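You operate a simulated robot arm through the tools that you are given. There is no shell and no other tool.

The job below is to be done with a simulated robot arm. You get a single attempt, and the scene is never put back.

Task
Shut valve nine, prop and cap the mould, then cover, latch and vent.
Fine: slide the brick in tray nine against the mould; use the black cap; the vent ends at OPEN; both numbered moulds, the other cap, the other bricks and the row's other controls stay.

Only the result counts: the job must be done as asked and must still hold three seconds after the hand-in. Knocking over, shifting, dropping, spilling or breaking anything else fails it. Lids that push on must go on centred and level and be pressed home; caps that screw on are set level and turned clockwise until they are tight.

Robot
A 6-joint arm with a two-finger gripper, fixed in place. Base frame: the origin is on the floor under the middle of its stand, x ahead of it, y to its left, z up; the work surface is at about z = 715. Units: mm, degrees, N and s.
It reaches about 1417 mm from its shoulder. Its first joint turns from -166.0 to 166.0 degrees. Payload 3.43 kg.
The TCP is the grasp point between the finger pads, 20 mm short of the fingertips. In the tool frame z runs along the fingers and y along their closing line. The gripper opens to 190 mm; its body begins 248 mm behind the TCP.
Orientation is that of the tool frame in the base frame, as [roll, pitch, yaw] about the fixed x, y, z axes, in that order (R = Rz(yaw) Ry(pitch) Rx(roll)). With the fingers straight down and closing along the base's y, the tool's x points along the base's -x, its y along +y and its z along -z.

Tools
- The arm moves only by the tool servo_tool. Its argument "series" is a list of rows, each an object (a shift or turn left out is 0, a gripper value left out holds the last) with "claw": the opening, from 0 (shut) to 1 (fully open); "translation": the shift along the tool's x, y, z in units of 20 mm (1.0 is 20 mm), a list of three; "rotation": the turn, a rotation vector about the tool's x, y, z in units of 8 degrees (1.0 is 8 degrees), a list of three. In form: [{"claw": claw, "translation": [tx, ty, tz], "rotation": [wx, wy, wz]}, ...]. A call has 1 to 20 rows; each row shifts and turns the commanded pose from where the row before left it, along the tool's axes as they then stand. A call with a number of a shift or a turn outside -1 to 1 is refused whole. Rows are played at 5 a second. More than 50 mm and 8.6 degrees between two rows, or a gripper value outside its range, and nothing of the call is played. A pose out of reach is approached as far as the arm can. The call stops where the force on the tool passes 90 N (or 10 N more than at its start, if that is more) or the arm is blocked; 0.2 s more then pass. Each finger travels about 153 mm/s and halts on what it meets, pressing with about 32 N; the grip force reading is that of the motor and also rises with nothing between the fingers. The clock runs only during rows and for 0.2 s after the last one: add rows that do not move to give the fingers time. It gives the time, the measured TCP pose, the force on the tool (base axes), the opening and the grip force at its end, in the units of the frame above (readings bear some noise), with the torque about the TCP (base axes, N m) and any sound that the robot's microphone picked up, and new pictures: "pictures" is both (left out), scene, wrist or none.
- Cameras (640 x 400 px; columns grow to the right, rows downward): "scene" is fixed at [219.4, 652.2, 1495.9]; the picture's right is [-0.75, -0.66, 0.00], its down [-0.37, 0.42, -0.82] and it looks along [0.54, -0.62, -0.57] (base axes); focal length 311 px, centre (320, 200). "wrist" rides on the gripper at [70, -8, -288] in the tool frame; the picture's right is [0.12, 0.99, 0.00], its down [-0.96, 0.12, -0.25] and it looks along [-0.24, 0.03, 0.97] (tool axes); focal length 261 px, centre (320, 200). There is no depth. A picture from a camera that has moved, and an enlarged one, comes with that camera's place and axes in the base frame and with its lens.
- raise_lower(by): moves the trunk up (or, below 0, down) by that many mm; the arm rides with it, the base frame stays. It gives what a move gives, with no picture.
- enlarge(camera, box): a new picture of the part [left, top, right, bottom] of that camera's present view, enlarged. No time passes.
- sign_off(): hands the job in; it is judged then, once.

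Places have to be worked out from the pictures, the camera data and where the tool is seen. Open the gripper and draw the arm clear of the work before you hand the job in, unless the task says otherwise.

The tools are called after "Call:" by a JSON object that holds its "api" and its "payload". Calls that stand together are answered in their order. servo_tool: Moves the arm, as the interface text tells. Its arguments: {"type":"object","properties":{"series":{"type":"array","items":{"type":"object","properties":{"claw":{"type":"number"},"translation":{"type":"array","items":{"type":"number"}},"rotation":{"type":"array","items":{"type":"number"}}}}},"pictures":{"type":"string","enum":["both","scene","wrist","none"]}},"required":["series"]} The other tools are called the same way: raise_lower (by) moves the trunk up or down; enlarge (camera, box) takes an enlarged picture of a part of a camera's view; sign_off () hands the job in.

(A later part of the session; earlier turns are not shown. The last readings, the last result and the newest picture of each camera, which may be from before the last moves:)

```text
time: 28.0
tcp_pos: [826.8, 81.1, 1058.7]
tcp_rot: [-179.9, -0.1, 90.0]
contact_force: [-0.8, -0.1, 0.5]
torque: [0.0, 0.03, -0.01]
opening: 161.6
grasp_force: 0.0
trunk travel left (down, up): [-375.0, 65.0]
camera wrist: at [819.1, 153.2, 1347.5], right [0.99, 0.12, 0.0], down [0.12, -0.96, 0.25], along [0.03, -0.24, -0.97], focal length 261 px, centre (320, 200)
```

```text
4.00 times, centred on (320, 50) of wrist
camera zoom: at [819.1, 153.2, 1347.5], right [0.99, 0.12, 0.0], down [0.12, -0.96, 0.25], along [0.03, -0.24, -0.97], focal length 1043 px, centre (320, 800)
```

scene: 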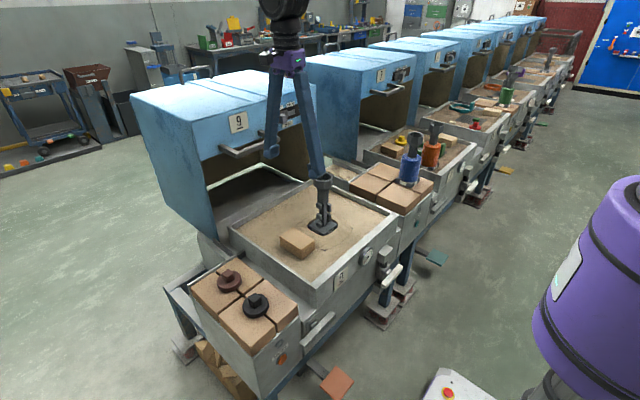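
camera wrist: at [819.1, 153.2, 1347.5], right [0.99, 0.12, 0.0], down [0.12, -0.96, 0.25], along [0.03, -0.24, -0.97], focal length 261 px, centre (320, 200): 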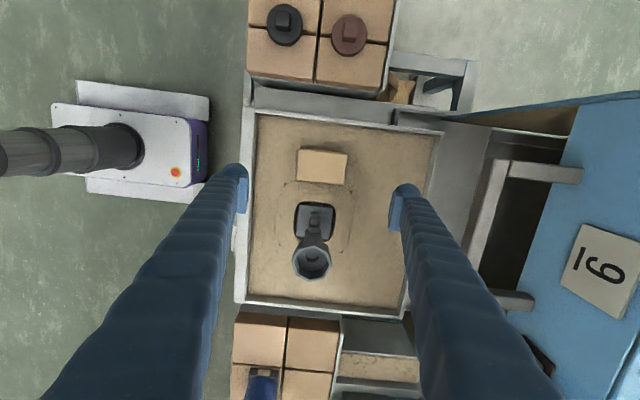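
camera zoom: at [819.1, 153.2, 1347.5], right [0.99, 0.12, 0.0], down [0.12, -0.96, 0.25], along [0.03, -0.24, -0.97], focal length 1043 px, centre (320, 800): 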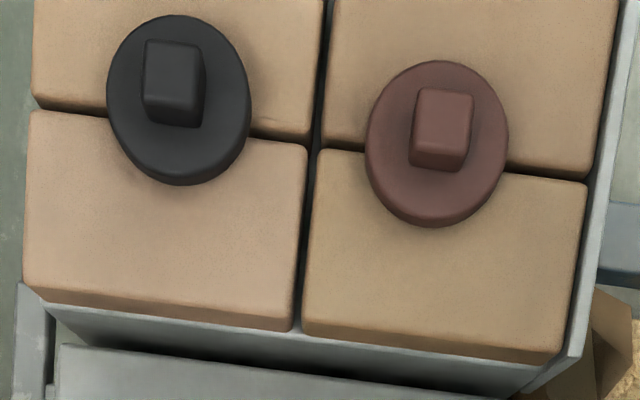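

Brick centre about (830, 83), about 106×69 mm, top z≈762; mould axis about (831,-57). I descend over the brick with fingers open and check before closing.

Call:
{"api": "servo_tool", "payload": {"series": [{"translation": [0.05, 0.15, 1]}, {"translation": [0, 0, 1]}, {"translation": [0, 0, 1]}, {"translation": [0, 0, 1]}, {"translation": [0, 0, 1]}, {"translation": [0, 0, 1]}, {"translation": [0, 0, 1]}, {"translation": [0, 0, 1]}, {"translation": [0, 0, 1]}, {"translation": [0, 0, 1]}, {"translation": [0, 0, 1]}, {"translation": [0, 0, 1]}, {"translation": [0, 0, 1]}, {"translation": [0, 0, 0.8]}, {"translation": [0, 0, 0.8]}], "pictures": "both"}}

Call:
{"api": "enlarge", "payload": {"camera": "scene", "box": [240, 140, 400, 280]}}

```text
time: 31.2
tcp_pos: [830.2, 82.6, 767.3]
tcp_rot: [-180.0, -0.1, 90.1]
contact_force: [0.3, -0.4, 0.7]
torque: [0.0, 0.02, 0.01]
opening: 161.4
grasp_force: 0.1
trunk travel left (down, up): [-375.0, 65.0]
camera wrist: at [822.3, 154.2, 1055.4], right [0.99, 0.12, 0.0], down [0.12, -0.96, 0.25], along [0.03, -0.24, -0.97], focal length 261 px, centre (320, 200)
```

scene: 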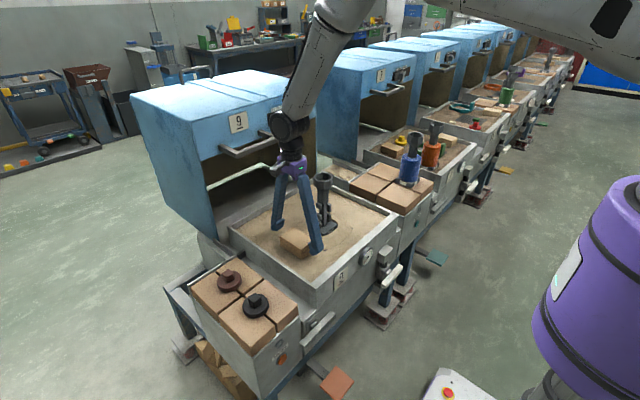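
wrist: 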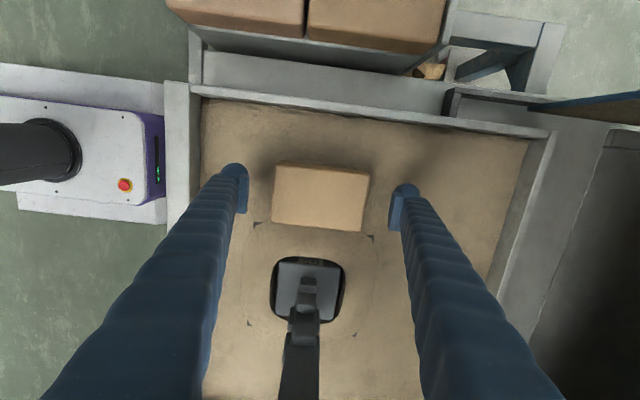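

```text
2.86 times, centred on (320, 210) of scene
camera zoom: at [219.4, 652.2, 1495.9], right [-0.75, -0.66, 0.0], down [-0.37, 0.42, -0.82], along [0.54, -0.62, -0.57], focal length 890 px, centre (320, 171)
```

zoom: 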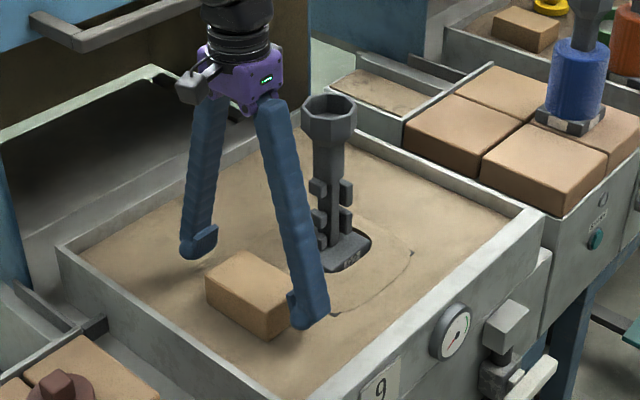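

Brick is centred between the fingers. I go down another 20 mm (tips ~12 mm above the sand) and close on the brick ends.

Call:
{"api": "servo_tool", "payload": {"series": [{"translation": [0, 0, 0.5]}, {"translation": [0, 0, 0.5]}, {"claw": 0.62}, {"claw": 0.58}, {"claw": 0.5}, {"claw": 0.5}, {"claw": 0.5}], "pictures": "both"}}

Call:
{"api": "enlarge", "payload": {"camera": "wrist", "box": [220, 140, 420, 340]}}

Call:
{"api": "enlarge", "payload": {"camera": "scene", "box": [260, 180, 380, 280]}}

```text
time: 32.8
tcp_pos: [829.3, 82.8, 747.9]
tcp_rot: [180.0, -0.1, 90.1]
contact_force: [0.0, -0.8, 0.4]
torque: [0.01, 0.01, -0.12]
opening: 112.8
grasp_force: 32.1
trunk travel left (down, up): [-375.0, 65.0]
camera wrist: at [821.9, 153.9, 1035.6], right [0.99, 0.12, 0.0], down [0.12, -0.96, 0.25], along [0.03, -0.24, -0.97], focal length 261 px, centre (320, 200)
```

scene: 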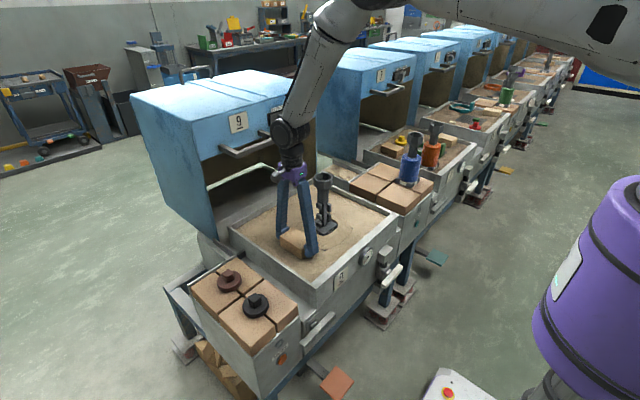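
wrist: 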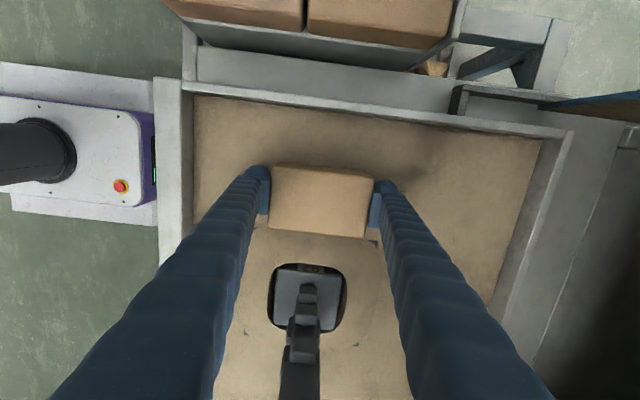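

```text
2.00 times, centred on (320, 240) of wrist
camera zoom: at [821.9, 153.9, 1035.6], right [0.99, 0.12, 0.0], down [0.12, -0.96, 0.25], along [0.03, -0.24, -0.97], focal length 521 px, centre (320, 120)
```

zoom: 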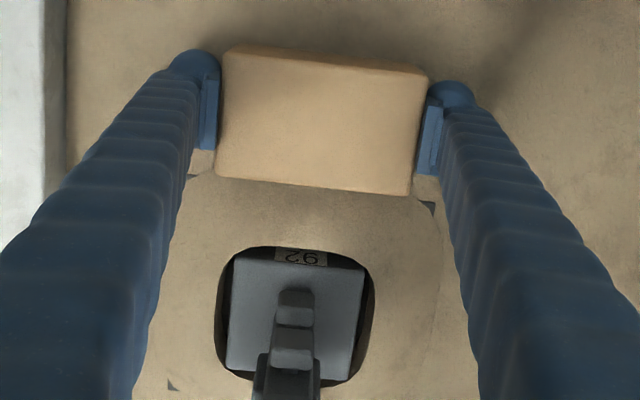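

```text
4.00 times, centred on (320, 230) of scene
camera zoom: at [219.4, 652.2, 1495.9], right [-0.75, -0.66, 0.0], down [-0.37, 0.42, -0.82], along [0.54, -0.62, -0.57], focal length 1246 px, centre (320, 80)
```

zoom: 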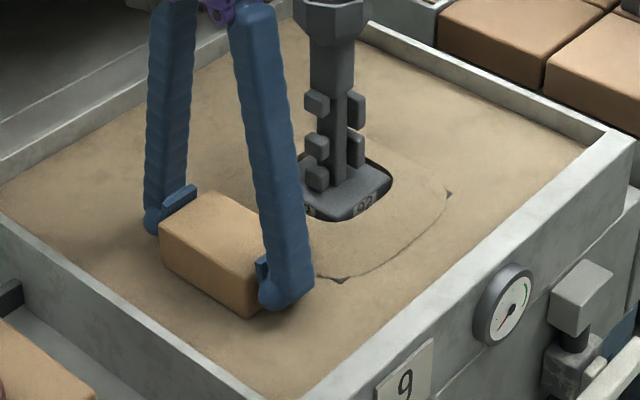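

Brick is held (opening 112.8). Its face is at y≈47; the mould's flange side is at y≈−21. I slide it −y by about 56 mm first, then feel for contact.

Call:
{"api": "servo_tool", "payload": {"series": [{"translation": [-0.4, 0, 0]}, {"translation": [-0.4, 0, 0]}, {"translation": [-0.4, 0, 0]}, {"translation": [-0.4, 0, 0]}, {"translation": [-0.4, 0, 0]}, {"translation": [-0.4, 0, 0]}, {"translation": [-0.4, 0, 0]}], "pictures": "both"}}

Call:
{"api": "enlarge", "payload": {"camera": "wrist", "box": [220, 140, 420, 340]}}

Call:
{"api": "enlarge", "payload": {"camera": "scene", "box": [260, 180, 380, 280]}}

```text
time: 34.4
tcp_pos: [830.0, 26.6, 747.1]
tcp_rot: [-179.9, -0.1, 90.2]
contact_force: [-1.0, 1.9, 8.9]
torque: [-0.13, 0.15, -0.25]
opening: 112.8
grasp_force: 32.1
trunk travel left (down, up): [-375.0, 65.0]
camera wrist: at [821.7, 98.2, 1035.7], right [0.99, 0.12, 0.0], down [0.12, -0.96, 0.25], along [0.03, -0.24, -0.97], focal length 261 px, centre (320, 200)
```

scene: 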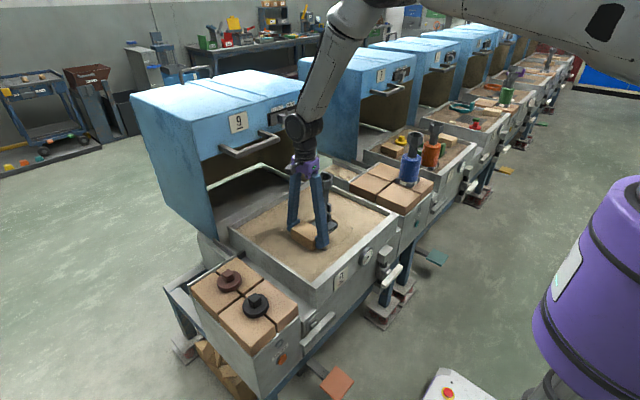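
wrist: 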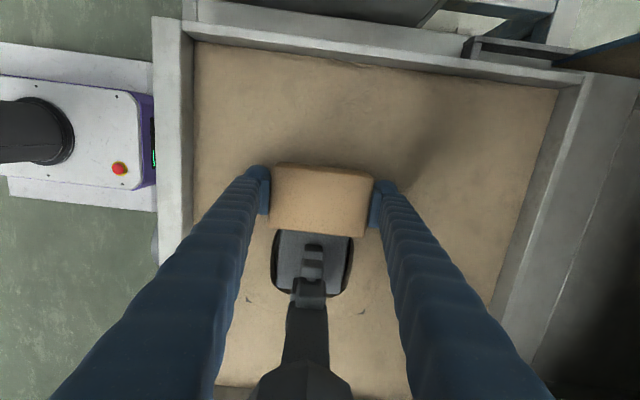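

```text
2.00 times, centred on (320, 240) of wrist
camera zoom: at [821.7, 98.2, 1035.7], right [0.99, 0.12, 0.0], down [0.12, -0.96, 0.25], along [0.03, -0.24, -0.97], focal length 521 px, centre (320, 120)
```

zoom: 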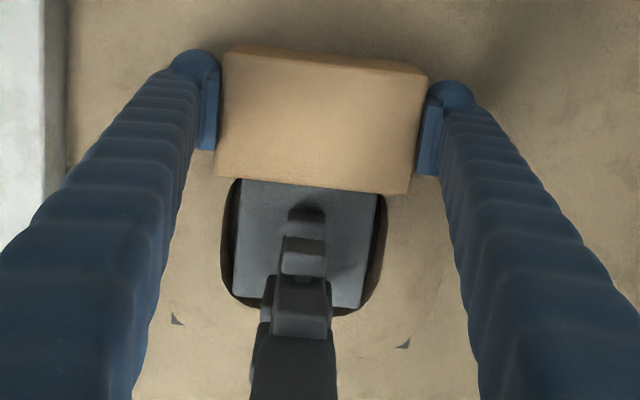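

```text
4.00 times, centred on (320, 230) of scene
camera zoom: at [219.4, 652.2, 1495.9], right [-0.75, -0.66, 0.0], down [-0.37, 0.42, -0.82], along [0.54, -0.62, -0.57], focal length 1246 px, centre (320, 80)
```

zoom: 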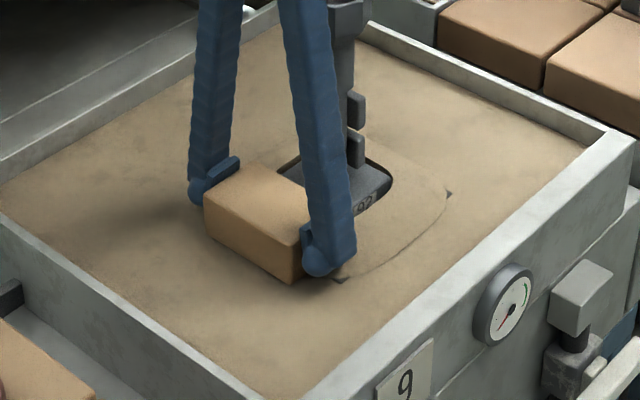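

Remaining gap is about 10–12 mm. I go on in small steps and watch the y force.

Call:
{"api": "servo_tool", "payload": {"series": [{"translation": [-0.1, 0, 0]}, {"translation": [-0.1, 0, 0]}, {"translation": [-0.1, 0, 0]}], "pictures": "none"}}

Call:
{"api": "servo_tool", "payload": {"series": [{"translation": [-0.1, 0, 0]}], "pictures": "none"}}

Call:
{"api": "servo_tool", "payload": {"series": [{"translation": [-0.1, 0, 0]}], "pictures": "both"}}

Call:
{"api": "enlarge", "payload": {"camera": "scene", "box": [290, 190, 370, 260]}}

Call:
{"api": "enlarge", "payload": {"camera": "wrist", "box": [250, 140, 390, 280]}}

```text
time: 35.2
tcp_pos: [829.8, 22.1, 747.8]
tcp_rot: [-179.9, -0.1, 90.2]
contact_force: [-0.6, 3.2, 5.3]
torque: [-0.14, -0.22, 0.07]
opening: 113.1
grasp_force: 32.0
trunk travel left (down, up): [-375.0, 65.0]
```

```text
time: 35.6
tcp_pos: [830.3, 18.9, 747.2]
tcp_rot: [180.0, -0.1, 90.1]
contact_force: [-0.1, 5.9, 6.5]
torque: [-0.13, 0.03, -0.24]
opening: 113.3
grasp_force: 32.2
trunk travel left (down, up): [-375.0, 65.0]
```

```text
time: 36.0
tcp_pos: [830.3, 18.0, 747.4]
tcp_rot: [180.0, -0.2, 90.3]
contact_force: [-0.1, 5.6, 5.5]
torque: [-0.19, -0.04, -0.05]
opening: 112.8
grasp_force: 32.1
trunk travel left (down, up): [-375.0, 65.0]
camera wrist: at [821.8, 88.7, 1035.7], right [0.99, 0.12, 0.0], down [0.12, -0.96, 0.25], along [0.03, -0.24, -0.97], focal length 261 px, centre (320, 200)
```

scene: 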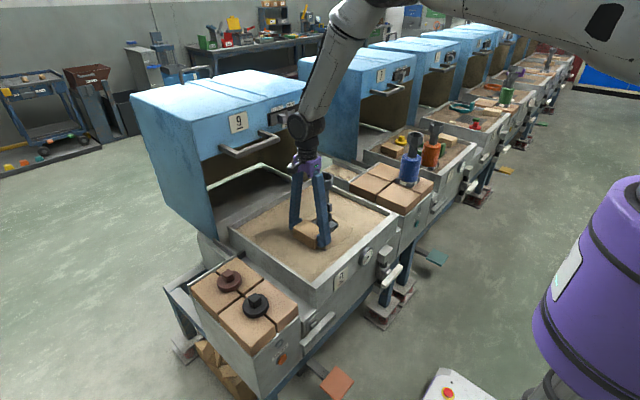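
wrist: 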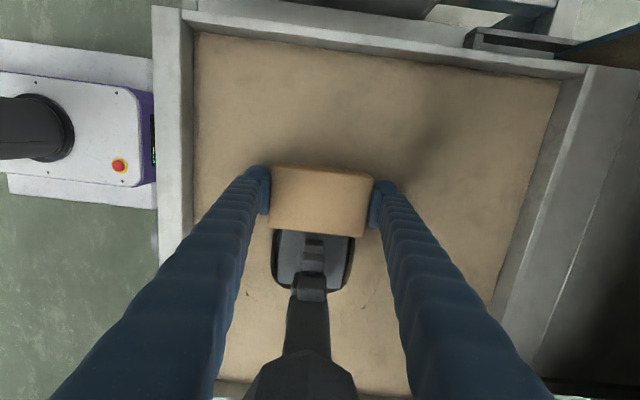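

```text
5.71 times, centred on (330, 225) of scene
camera zoom: at [219.4, 652.2, 1495.9], right [-0.75, -0.66, 0.0], down [-0.37, 0.42, -0.82], along [0.54, -0.62, -0.57], focal length 1780 px, centre (263, 57)
```

zoom: 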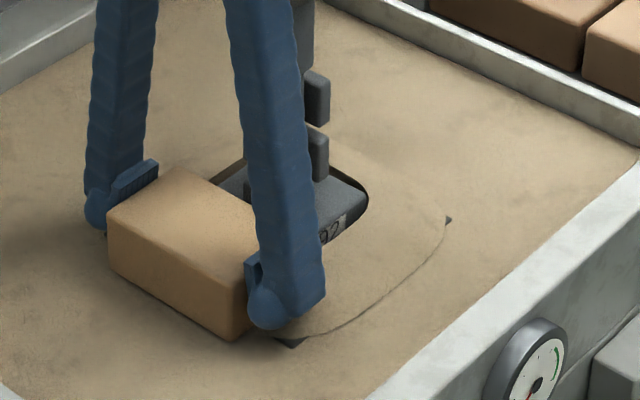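

```text
2.86 times, centred on (320, 210) of wrist
camera zoom: at [821.8, 88.7, 1035.7], right [0.99, 0.12, 0.0], down [0.12, -0.96, 0.25], along [0.03, -0.24, -0.97], focal length 745 px, centre (320, 171)
```

zoom: 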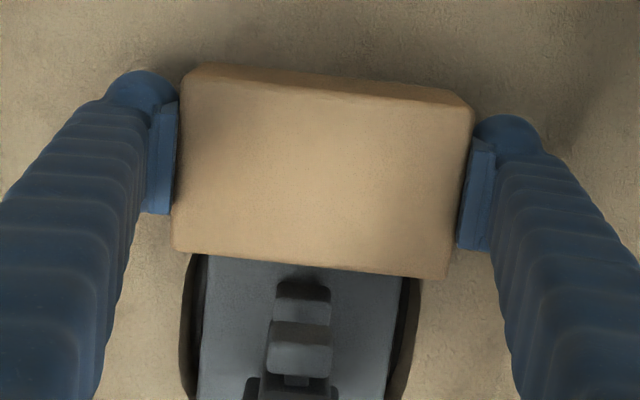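

Friction is about 5–6 N so far; still approaching. I continue with 1.5 mm steps.

Call:
{"api": "servo_tool", "payload": {"series": [{"translation": [-0.075, 0, 0]}], "pictures": "none"}}

Call:
{"api": "servo_tool", "payload": {"series": [{"translation": [-0.075, 0, 0]}], "pictures": "none"}}

```text
time: 36.4
tcp_pos: [829.9, 16.1, 747.7]
tcp_rot: [180.0, -0.1, 90.2]
contact_force: [0.2, 4.7, 4.3]
torque: [-0.22, -0.06, 0.04]
opening: 113.2
grasp_force: 32.3
trunk travel left (down, up): [-375.0, 65.0]
```

```text
time: 36.8
tcp_pos: [831.3, 15.3, 748.3]
tcp_rot: [180.0, -0.1, 90.1]
contact_force: [0.0, 5.2, 2.9]
torque: [-0.2, 0.0, 0.0]
opening: 112.9
grasp_force: 31.6
trunk travel left (down, up): [-375.0, 65.0]
```

No contact rise yet. A few more 1 mm steps.

Call:
{"api": "servo_tool", "payload": {"series": [{"translation": [-0.05, 0, 0]}], "pictures": "none"}}

Call:
{"api": "servo_tool", "payload": {"series": [{"translation": [-0.05, 0, 0]}], "pictures": "both"}}

Call:
{"api": "enlarge", "payload": {"camera": "scene", "box": [300, 200, 360, 250]}}

Call:
{"api": "enlarge", "payload": {"camera": "wrist", "box": [250, 180, 390, 300]}}

```text
time: 37.2
tcp_pos: [829.7, 12.8, 747.3]
tcp_rot: [-179.9, -0.1, 90.1]
contact_force: [-0.5, 5.7, 4.3]
torque: [-0.17, -0.09, 0.0]
opening: 112.8
grasp_force: 31.9
trunk travel left (down, up): [-375.0, 65.0]
```

```text
time: 37.6
tcp_pos: [829.5, 12.0, 749.2]
tcp_rot: [-179.9, -0.1, 90.1]
contact_force: [-0.5, 5.9, 4.2]
torque: [-0.16, -0.11, -0.02]
opening: 112.9
grasp_force: 32.3
trunk travel left (down, up): [-375.0, 65.0]
camera wrist: at [821.9, 84.0, 1035.8], right [0.99, 0.12, 0.0], down [0.12, -0.96, 0.25], along [0.03, -0.24, -0.97], focal length 261 px, centre (320, 200)
```

scene: 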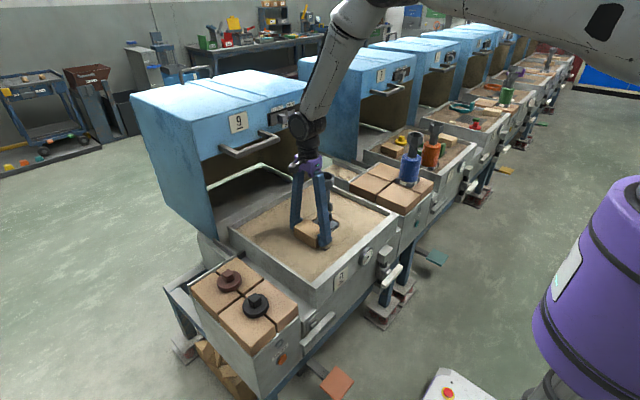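
wrist: 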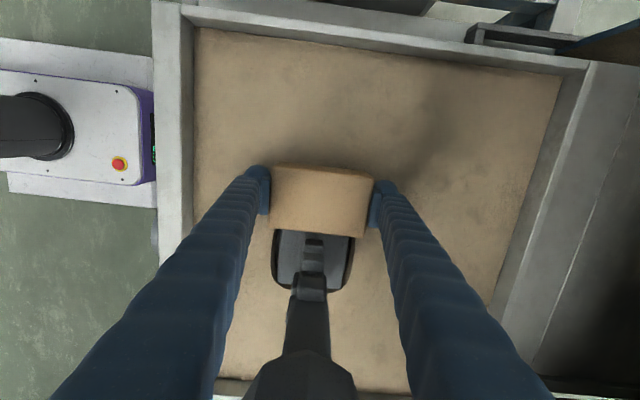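

```text
8.00 times, centred on (330, 225) of scene
camera zoom: at [219.4, 652.2, 1495.9], right [-0.75, -0.66, 0.0], down [-0.37, 0.42, -0.82], along [0.54, -0.62, -0.57], focal length 2492 px, centre (240, 0)
```

zoom: 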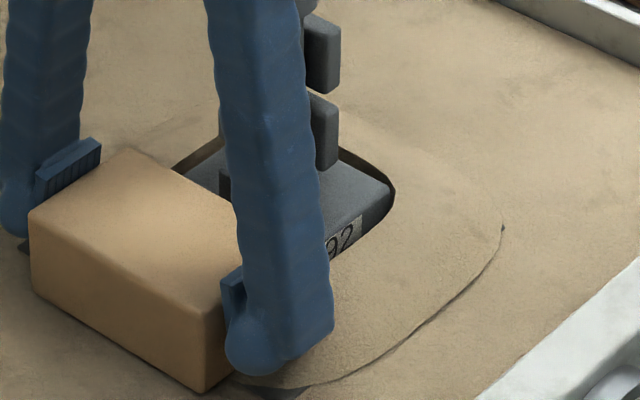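

```text
3.33 times, centred on (320, 240) of wrist
camera zoom: at [821.9, 84.0, 1035.8], right [0.99, 0.12, 0.0], down [0.12, -0.96, 0.25], along [0.03, -0.24, -0.97], focal length 869 px, centre (320, 67)
```

zoom: 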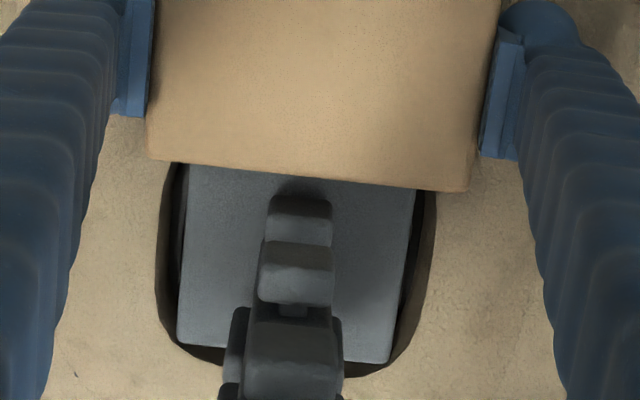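

Still only friction. I continue carefully and compare the mould's margins in the pit.

Call:
{"api": "servo_tool", "payload": {"series": [{"translation": [-0.05, 0, 0]}, {}], "pictures": "none"}}

Call:
{"api": "servo_tool", "payload": {"series": [{"translation": [-0.05, 0, 0]}, {}], "pictures": "none"}}

Call:
{"api": "servo_tool", "payload": {"series": [{"translation": [-0.05, 0, 0]}, {}], "pictures": "both"}}

Call:
{"api": "enlarge", "payload": {"camera": "scene", "box": [300, 200, 360, 250]}}

Call:
{"api": "enlarge", "payload": {"camera": "wrist", "box": [250, 180, 390, 300]}}

```text
time: 38.2
tcp_pos: [831.8, 11.8, 746.5]
tcp_rot: [-179.9, -0.1, 90.1]
contact_force: [-0.6, 5.4, 3.3]
torque: [-0.14, 0.09, -0.07]
opening: 113.0
grasp_force: 32.3
trunk travel left (down, up): [-375.0, 65.0]
```

```text
time: 38.8
tcp_pos: [830.7, 10.3, 748.0]
tcp_rot: [-180.0, -0.1, 90.1]
contact_force: [1.1, 5.6, 3.2]
torque: [-0.15, -0.07, -0.02]
opening: 112.7
grasp_force: 32.4
trunk travel left (down, up): [-375.0, 65.0]
```

```text
time: 39.4
tcp_pos: [830.6, 9.3, 748.3]
tcp_rot: [-180.0, -0.2, 90.2]
contact_force: [0.5, 5.6, 3.4]
torque: [-0.15, -0.02, -0.01]
opening: 112.8
grasp_force: 31.9
trunk travel left (down, up): [-375.0, 65.0]
camera wrist: at [821.8, 80.8, 1035.9], right [0.99, 0.12, 0.0], down [0.12, -0.96, 0.25], along [0.03, -0.24, -0.97], focal length 261 px, centre (320, 200)
```

scene: 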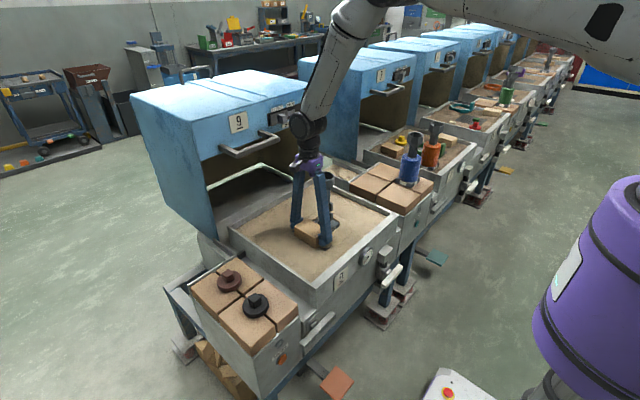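
wrist: 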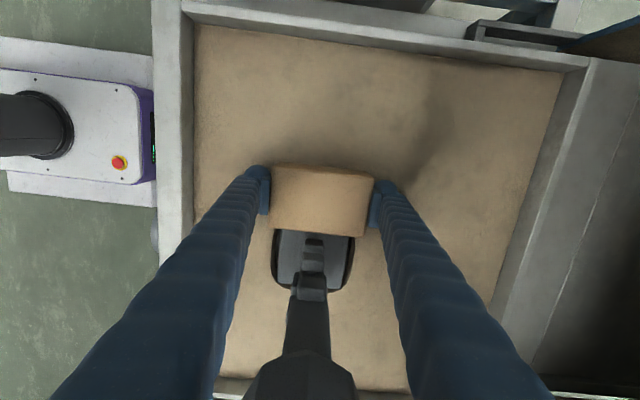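

```text
8.00 times, centred on (330, 225) of scene
camera zoom: at [219.4, 652.2, 1495.9], right [-0.75, -0.66, 0.0], down [-0.37, 0.42, -0.82], along [0.54, -0.62, -0.57], focal length 2492 px, centre (240, 0)
```

zoom: 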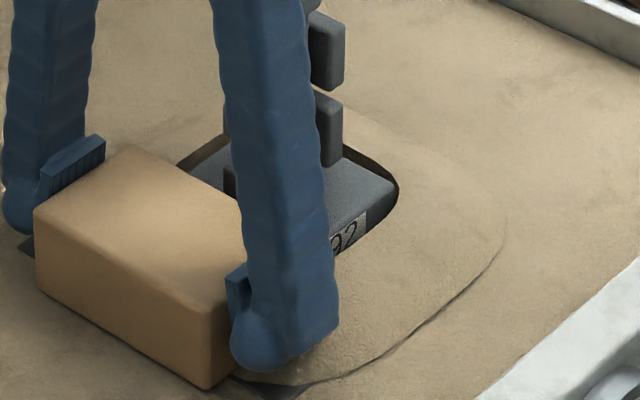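

```text
3.33 times, centred on (320, 240) of wrist
camera zoom: at [821.8, 80.8, 1035.9], right [0.99, 0.12, 0.0], down [0.12, -0.96, 0.25], along [0.03, -0.24, -0.97], focal length 869 px, centre (320, 67)
```

zoom: 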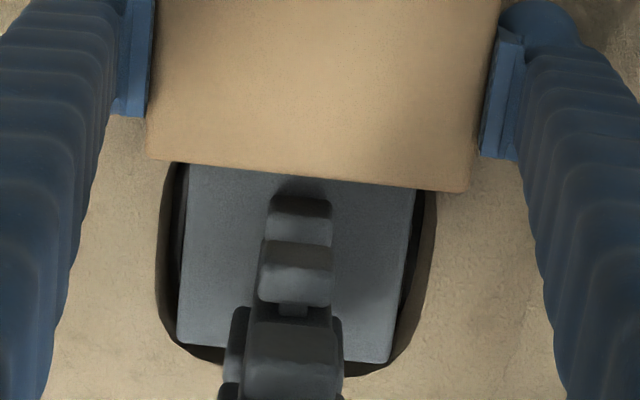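

The wrist views show brick and flange holding the same relative position over the last steps, and the force had stepped up around y≈19: contact was made there and I have nudged the mould a few mm. I stop, release the brick, and measure.

Call:
{"api": "servo_tool", "payload": {"series": [{"claw": 0.7}, {"claw": 0.85}, {"claw": 0.85}], "pictures": "scene"}}

Call:
{"api": "enlarge", "payload": {"camera": "scene", "box": [390, 120, 450, 190]}}

Call:
{"api": "enlarge", "payload": {"camera": "scene", "box": [290, 160, 360, 240]}}

```text
time: 40.2
tcp_pos: [830.0, 9.0, 747.0]
tcp_rot: [-179.9, -0.2, 90.2]
contact_force: [0.1, -0.3, -0.2]
torque: [0.02, 0.0, 0.01]
opening: 161.6
grasp_force: 0.1
trunk travel left (down, up): [-375.0, 65.0]
```

scene: 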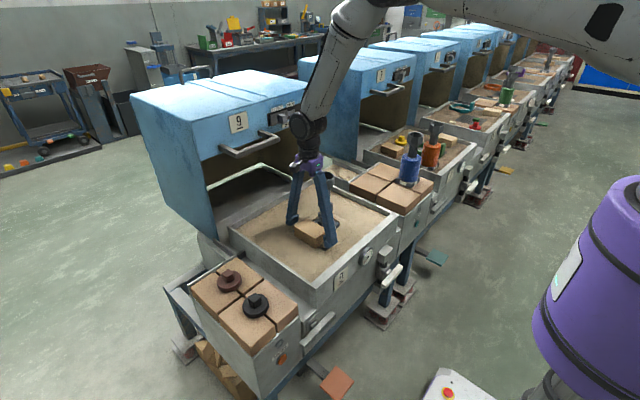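

```text
5.71 times, centred on (420, 155) of scene
camera zoom: at [219.4, 652.2, 1495.9], right [-0.75, -0.66, 0.0], down [-0.37, 0.42, -0.82], along [0.54, -0.62, -0.57], focal length 1780 px, centre (-251, 457)
```

zoom: 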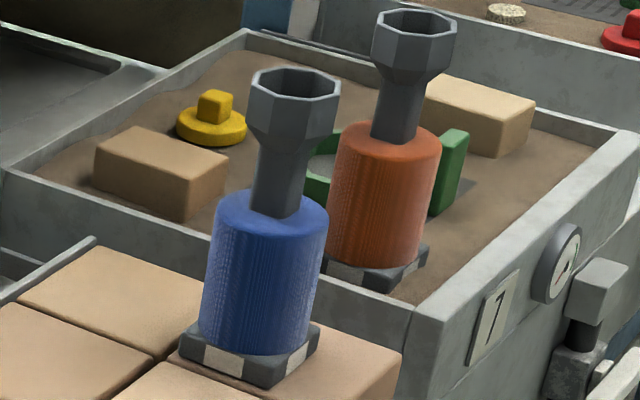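

```text
5.00 times, centred on (325, 200) of scene
camera zoom: at [219.4, 652.2, 1495.9], right [-0.75, -0.66, 0.0], down [-0.37, 0.42, -0.82], along [0.54, -0.62, -0.57], focal length 1557 px, centre (295, 200)
```

zoom: 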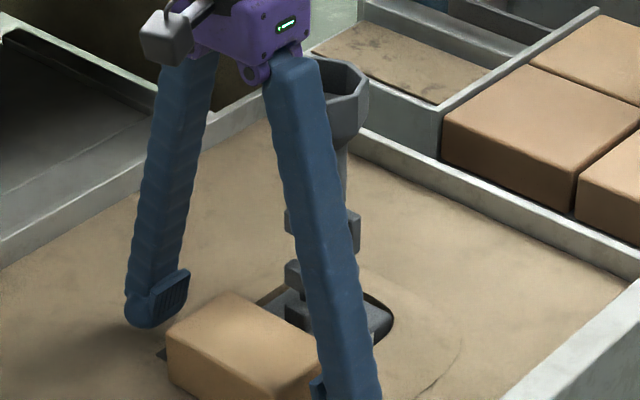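

Comparison of the same zoom shows the cup shifted about 8 px at 5× ≈ 8–9 mm toward −y. I'll put the mould back by pushing its flange (with the brick in contact) +y from the far side. First I raise clear.

Call:
{"api": "servo_tool", "payload": {"series": [{"translation": [0, 0, -0.5]}, {"translation": [0, 0, -1]}, {"translation": [0, 0, -1]}, {"translation": [0, 0, -1]}, {"translation": [0, 0, -1]}, {"translation": [0, 0, -1]}, {"translation": [0, 0, -1]}, {"translation": [0, 0, -1]}, {"translation": [0, 0, -1]}, {"translation": [0, 0, -1]}, {"translation": [0, 0, -1]}, {"translation": [0, 0, -1]}, {"translation": [0, 0, -1]}, {"translation": [0, 0, -1]}, {"translation": [0, 0, -1]}, {"translation": [0, 0, -1]}], "pictures": "both"}}

Call:
{"api": "enlarge", "payload": {"camera": "scene", "box": [290, 160, 360, 240]}}

Call:
{"api": "enlarge", "payload": {"camera": "wrist", "box": [260, 130, 380, 290]}}

```text
time: 43.6
tcp_pos: [830.6, 7.9, 1058.8]
tcp_rot: [-180.0, 0.0, 90.2]
contact_force: [-0.3, 0.2, 0.2]
torque: [0.0, -0.03, 0.02]
opening: 161.6
grasp_force: 0.0
trunk travel left (down, up): [-375.0, 65.0]
camera wrist: at [822.3, 79.6, 1346.0], right [0.99, 0.12, 0.0], down [0.12, -0.96, 0.25], along [0.03, -0.24, -0.97], focal length 261 px, centre (320, 200)
```

scene: 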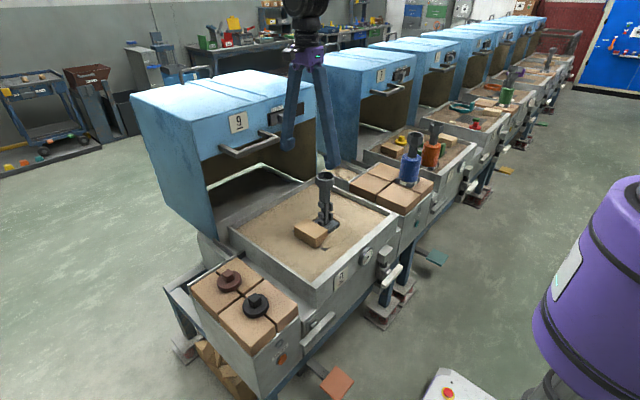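
wrist: 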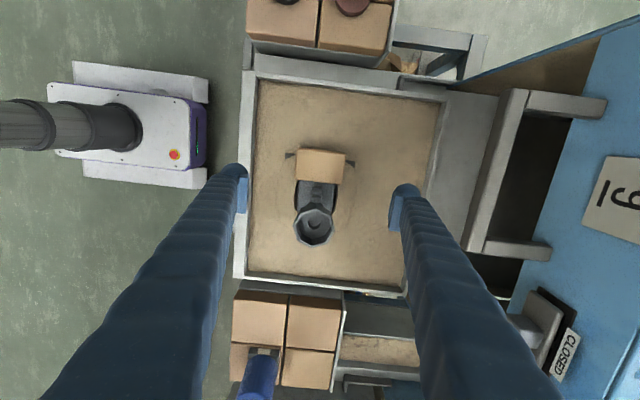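

```text
5.00 times, centred on (325, 200) of scene
camera zoom: at [219.4, 652.2, 1495.9], right [-0.75, -0.66, 0.0], down [-0.37, 0.42, -0.82], along [0.54, -0.62, -0.57], focal length 1557 px, centre (295, 200)
```

zoom: 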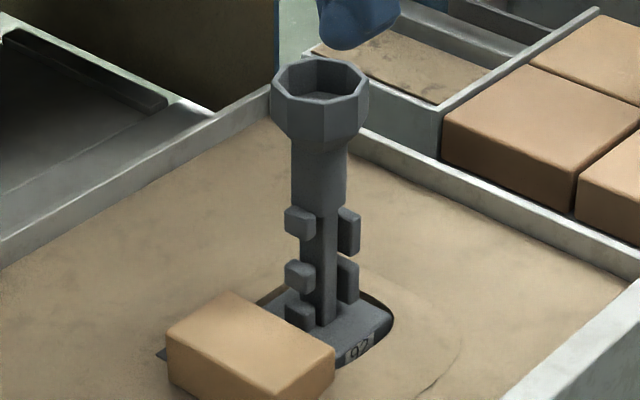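

```text
2.50 times, centred on (320, 210) of wrist
camera zoom: at [822.3, 79.6, 1346.0], right [0.99, 0.12, 0.0], down [0.12, -0.96, 0.25], along [0.03, -0.24, -0.97], focal length 652 px, centre (320, 175)
```

zoom: 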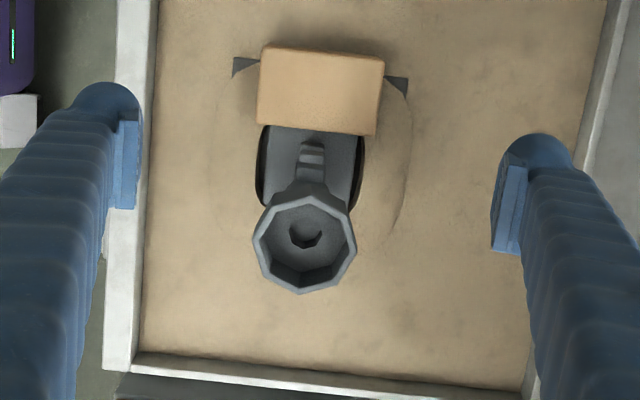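

Measured shift: cup centre now at y≈−68.6 versus −59 before, i.e. about 9.5 mm. I close the fingers, move to the −y side (y≈−165) and descend.

Call:
{"api": "servo_tool", "payload": {"series": [{"claw": 0, "translation": [-0.87, 0, 0]}, {"translation": [-0.87, 0, 0]}, {"translation": [-0.87, 0, 0]}, {"translation": [-0.87, 0, 0]}, {"translation": [-0.87, 0, 0]}, {"translation": [-0.87, 0, 0]}, {"translation": [-0.87, 0, 0]}, {"translation": [-0.87, 0, 0]}, {"translation": [-0.87, 0, 0]}, {"translation": [-0.87, 0, 0]}], "pictures": "none"}}

Call:
{"api": "servo_tool", "payload": {"series": [{"translation": [0, 0, 1]}, {"translation": [0, 0, 1]}, {"translation": [0, 0, 1]}, {"translation": [0, 0, 1]}, {"translation": [0, 0, 1]}, {"translation": [0, 0, 1]}, {"translation": [0, 0, 1]}, {"translation": [0, 0, 1]}, {"translation": [0, 0, 1]}, {"translation": [0, 0, 1]}, {"translation": [0, 0, 1]}, {"translation": [0, 0, 1]}, {"translation": [0, 0, 1]}], "pictures": "both"}}

Call:
{"api": "enlarge", "payload": {"camera": "wrist", "box": [240, 130, 400, 290]}}

Call:
{"api": "enlarge", "payload": {"camera": "scene", "box": [280, 140, 400, 260]}}

```text
time: 45.8
tcp_pos: [831.9, -166.3, 1056.2]
tcp_rot: [-180.0, -0.1, 90.1]
contact_force: [0.3, 0.7, -0.8]
torque: [0.05, -0.01, 0.01]
opening: 0.0
grasp_force: 31.9
trunk travel left (down, up): [-375.0, 65.0]
```

```text
time: 48.6
tcp_pos: [831.0, -163.9, 798.6]
tcp_rot: [180.0, -0.2, 90.2]
contact_force: [0.0, 0.6, -0.4]
torque: [0.0, 0.05, 0.0]
opening: 0.2
grasp_force: 32.7
trunk travel left (down, up): [-375.0, 65.0]
camera wrist: at [823.1, -93.0, 1084.9], right [0.99, 0.12, 0.0], down [0.12, -0.96, 0.25], along [0.03, -0.24, -0.97], focal length 261 px, centre (320, 200)
```

scene: 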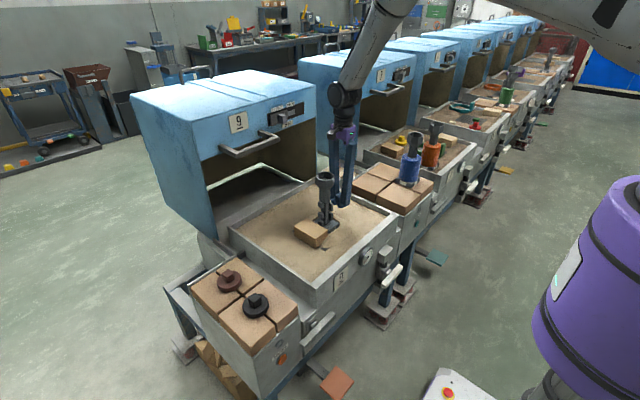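
wrist: 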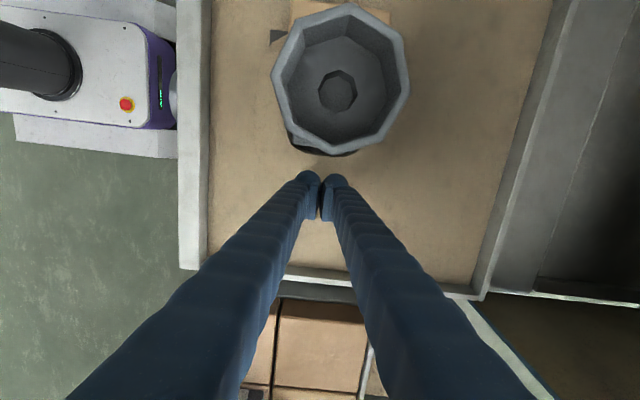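

```text
2.50 times, centred on (320, 210) of wrist
camera zoom: at [823.1, -93.0, 1084.9], right [0.99, 0.12, 0.0], down [0.12, -0.96, 0.25], along [0.03, -0.24, -0.97], focal length 652 px, centre (320, 175)
```

zoom: 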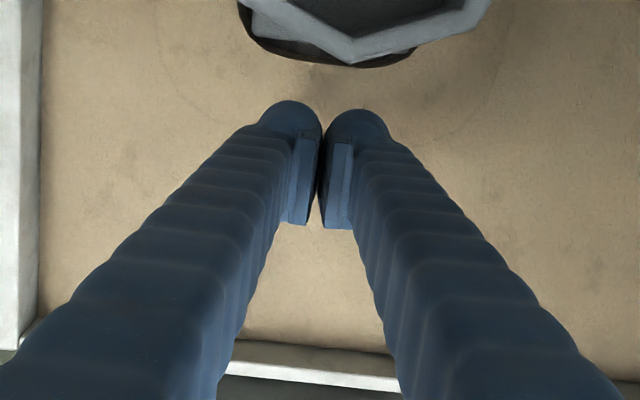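

```text
3.33 times, centred on (340, 200) of scene
camera zoom: at [219.4, 652.2, 1495.9], right [-0.75, -0.66, 0.0], down [-0.37, 0.42, -0.82], along [0.54, -0.62, -0.57], focal length 1038 px, centre (253, 200)
```

zoom: 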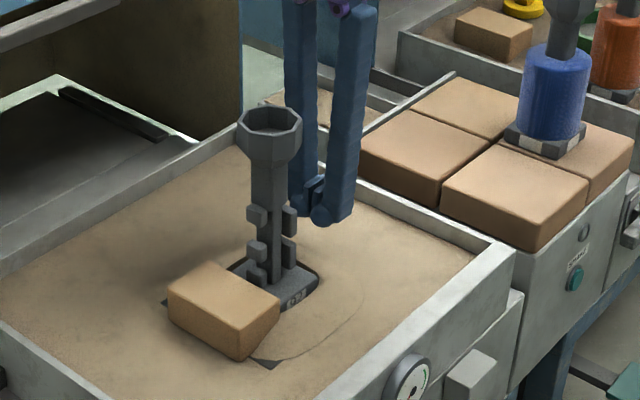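

Clear gap of ~30 mm between the fingers and the flange edge (y≈−118). I go down to tip height ≈721 and approach the flange slowly in +y.

Call:
{"api": "servo_tool", "payload": {"series": [{"translation": [0, 0, 0.8]}, {"translation": [0, 0, 0.8]}, {"translation": [0, 0, 0.8]}, {"translation": [0, 0, 0.4]}], "pictures": "none"}}

Call:
{"api": "servo_tool", "payload": {"series": [{"translation": [0.5, 0, 0]}, {"translation": [0.5, 0, 0]}], "pictures": "both"}}

Call:
{"api": "enlarge", "payload": {"camera": "scene", "box": [290, 160, 360, 240]}}

Call:
{"api": "enlarge", "payload": {"camera": "wrist", "box": [260, 110, 380, 230]}}

```text
time: 49.6
tcp_pos: [831.7, -164.2, 741.1]
tcp_rot: [-179.9, -0.1, 90.2]
contact_force: [-0.8, -0.9, 0.4]
torque: [-0.02, 0.02, 0.01]
opening: 0.0
grasp_force: 31.7
trunk travel left (down, up): [-375.0, 65.0]
```

```text
time: 50.2
tcp_pos: [831.7, -143.8, 741.3]
tcp_rot: [-179.8, 0.0, 90.2]
contact_force: [0.1, -0.9, -0.8]
torque: [-0.01, 0.0, -0.01]
opening: 0.2
grasp_force: 32.1
trunk travel left (down, up): [-375.0, 65.0]
camera wrist: at [822.5, -72.9, 1029.5], right [0.99, 0.12, 0.0], down [0.12, -0.96, 0.25], along [0.03, -0.24, -0.97], focal length 261 px, centre (320, 200)
```

scene: 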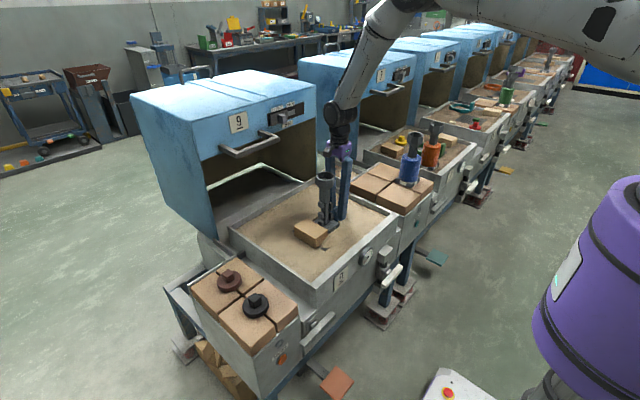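
wrist: 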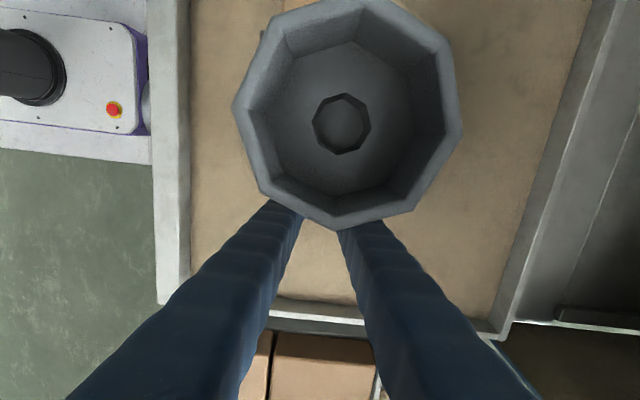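

```text
5.00 times, centred on (325, 200) of scene
camera zoom: at [219.4, 652.2, 1495.9], right [-0.75, -0.66, 0.0], down [-0.37, 0.42, -0.82], along [0.54, -0.62, -0.57], focal length 1557 px, centre (295, 200)
```

zoom: 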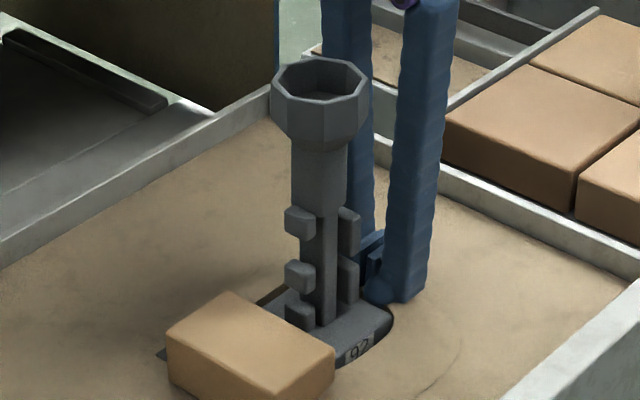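

```text
3.33 times, centred on (320, 170) of wrist
camera zoom: at [822.5, -72.9, 1029.5], right [0.99, 0.12, 0.0], down [0.12, -0.96, 0.25], along [0.03, -0.24, -0.97], focal length 869 px, centre (320, 300)
```

zoom: 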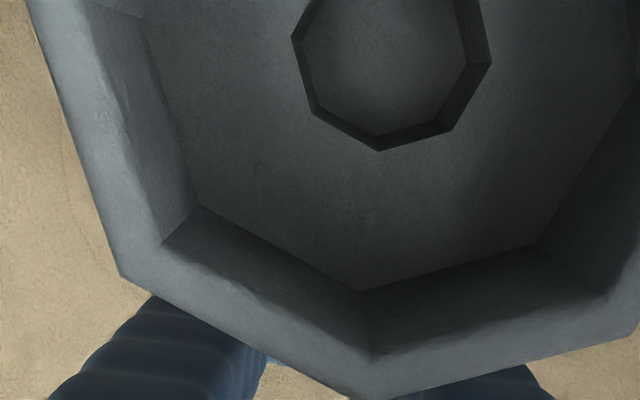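

Fingers are ~12 mm from the flange and clear of the cup. I step +y slowly to find contact.

Call:
{"api": "servo_tool", "payload": {"series": [{"translation": [0.1, 0, 0]}, {"translation": [0.1, 0, 0]}, {"translation": [0.1, 0, 0]}], "pictures": "none"}}

Call:
{"api": "servo_tool", "payload": {"series": [{"translation": [0.1, 0, 0]}], "pictures": "none"}}

Call:
{"api": "servo_tool", "payload": {"series": [{"translation": [0.1, 0, 0]}], "pictures": "none"}}

Call:
{"api": "servo_tool", "payload": {"series": [{"translation": [0.1, 0, 0]}], "pictures": "scene"}}

Call:
{"api": "enlarge", "payload": {"camera": "scene", "box": [290, 160, 360, 240]}}

```text
time: 51.0
tcp_pos: [830.0, -138.5, 741.7]
tcp_rot: [-180.0, -0.1, 90.1]
contact_force: [-0.2, -0.2, -0.4]
torque: [-0.01, -0.01, 0.0]
opening: 0.0
grasp_force: 31.8
trunk travel left (down, up): [-375.0, 65.0]
```

```text
time: 51.4
tcp_pos: [829.4, -136.3, 741.3]
tcp_rot: [-179.9, -0.1, 90.2]
contact_force: [0.5, 0.1, 0.6]
torque: [0.0, 0.02, 0.0]
opening: 0.0
grasp_force: 32.0
trunk travel left (down, up): [-375.0, 65.0]
```

```text
time: 51.8
tcp_pos: [830.2, -136.0, 741.8]
tcp_rot: [179.9, -0.2, 90.1]
contact_force: [-0.2, -3.8, 1.6]
torque: [0.0, -0.02, 0.0]
opening: 6.1
grasp_force: 32.3
trunk travel left (down, up): [-375.0, 65.0]
```

```text
time: 52.2
tcp_pos: [830.5, -132.6, 742.3]
tcp_rot: [179.9, -0.1, 90.1]
contact_force: [0.5, -3.4, 0.1]
torque: [-0.01, 0.0, -0.01]
opening: 5.8
grasp_force: 32.4
trunk travel left (down, up): [-375.0, 65.0]
```

scene: 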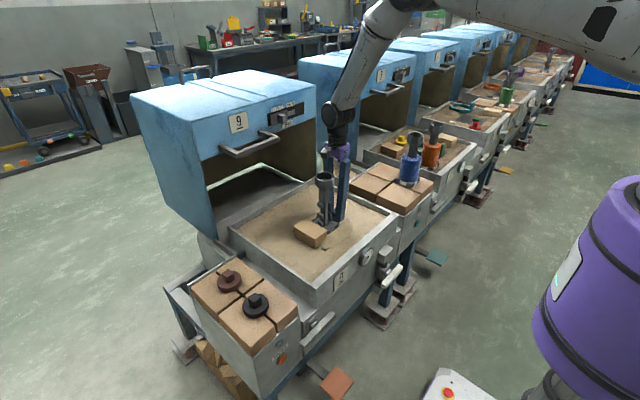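

```text
5.00 times, centred on (325, 200) of scene
camera zoom: at [219.4, 652.2, 1495.9], right [-0.75, -0.66, 0.0], down [-0.37, 0.42, -0.82], along [0.54, -0.62, -0.57], focal length 1557 px, centre (295, 200)
```

zoom: 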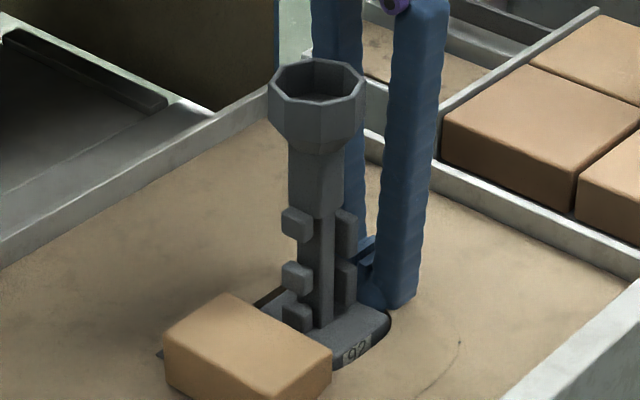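

Contact at y≈−136; the mould and brick now move back together under ~3.5 N. I continue about 6 mm more and compare to the original picture.

Call:
{"api": "servo_tool", "payload": {"series": [{"translation": [0.1, 0, 0]}, {}, {"translation": [0.1, 0, 0]}, {}], "pictures": "none"}}

Call:
{"api": "servo_tool", "payload": {"series": [{"translation": [0.075, 0, 0]}, {}], "pictures": "scene"}}

Call:
{"api": "enlarge", "payload": {"camera": "scene", "box": [290, 160, 360, 240]}}

```text
time: 53.2
tcp_pos: [831.6, -128.5, 740.9]
tcp_rot: [-179.9, -0.1, 90.1]
contact_force: [-0.6, -2.4, 0.0]
torque: [-0.02, -0.02, 0.01]
opening: 5.9
grasp_force: 31.6
trunk travel left (down, up): [-375.0, 65.0]
```

```text
time: 53.8
tcp_pos: [830.1, -126.7, 741.7]
tcp_rot: [-180.0, -0.3, 90.2]
contact_force: [-0.2, -2.9, 0.9]
torque: [-0.03, 0.01, -0.01]
opening: 6.1
grasp_force: 31.8
trunk travel left (down, up): [-375.0, 65.0]
```

scene: 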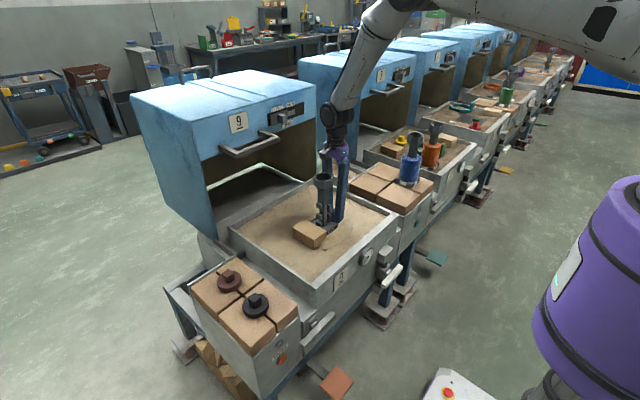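

```text
5.00 times, centred on (325, 200) of scene
camera zoom: at [219.4, 652.2, 1495.9], right [-0.75, -0.66, 0.0], down [-0.37, 0.42, -0.82], along [0.54, -0.62, -0.57], focal length 1557 px, centre (295, 200)
```

zoom: 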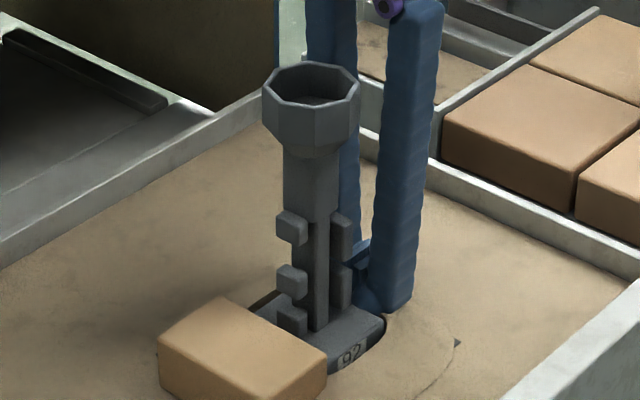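

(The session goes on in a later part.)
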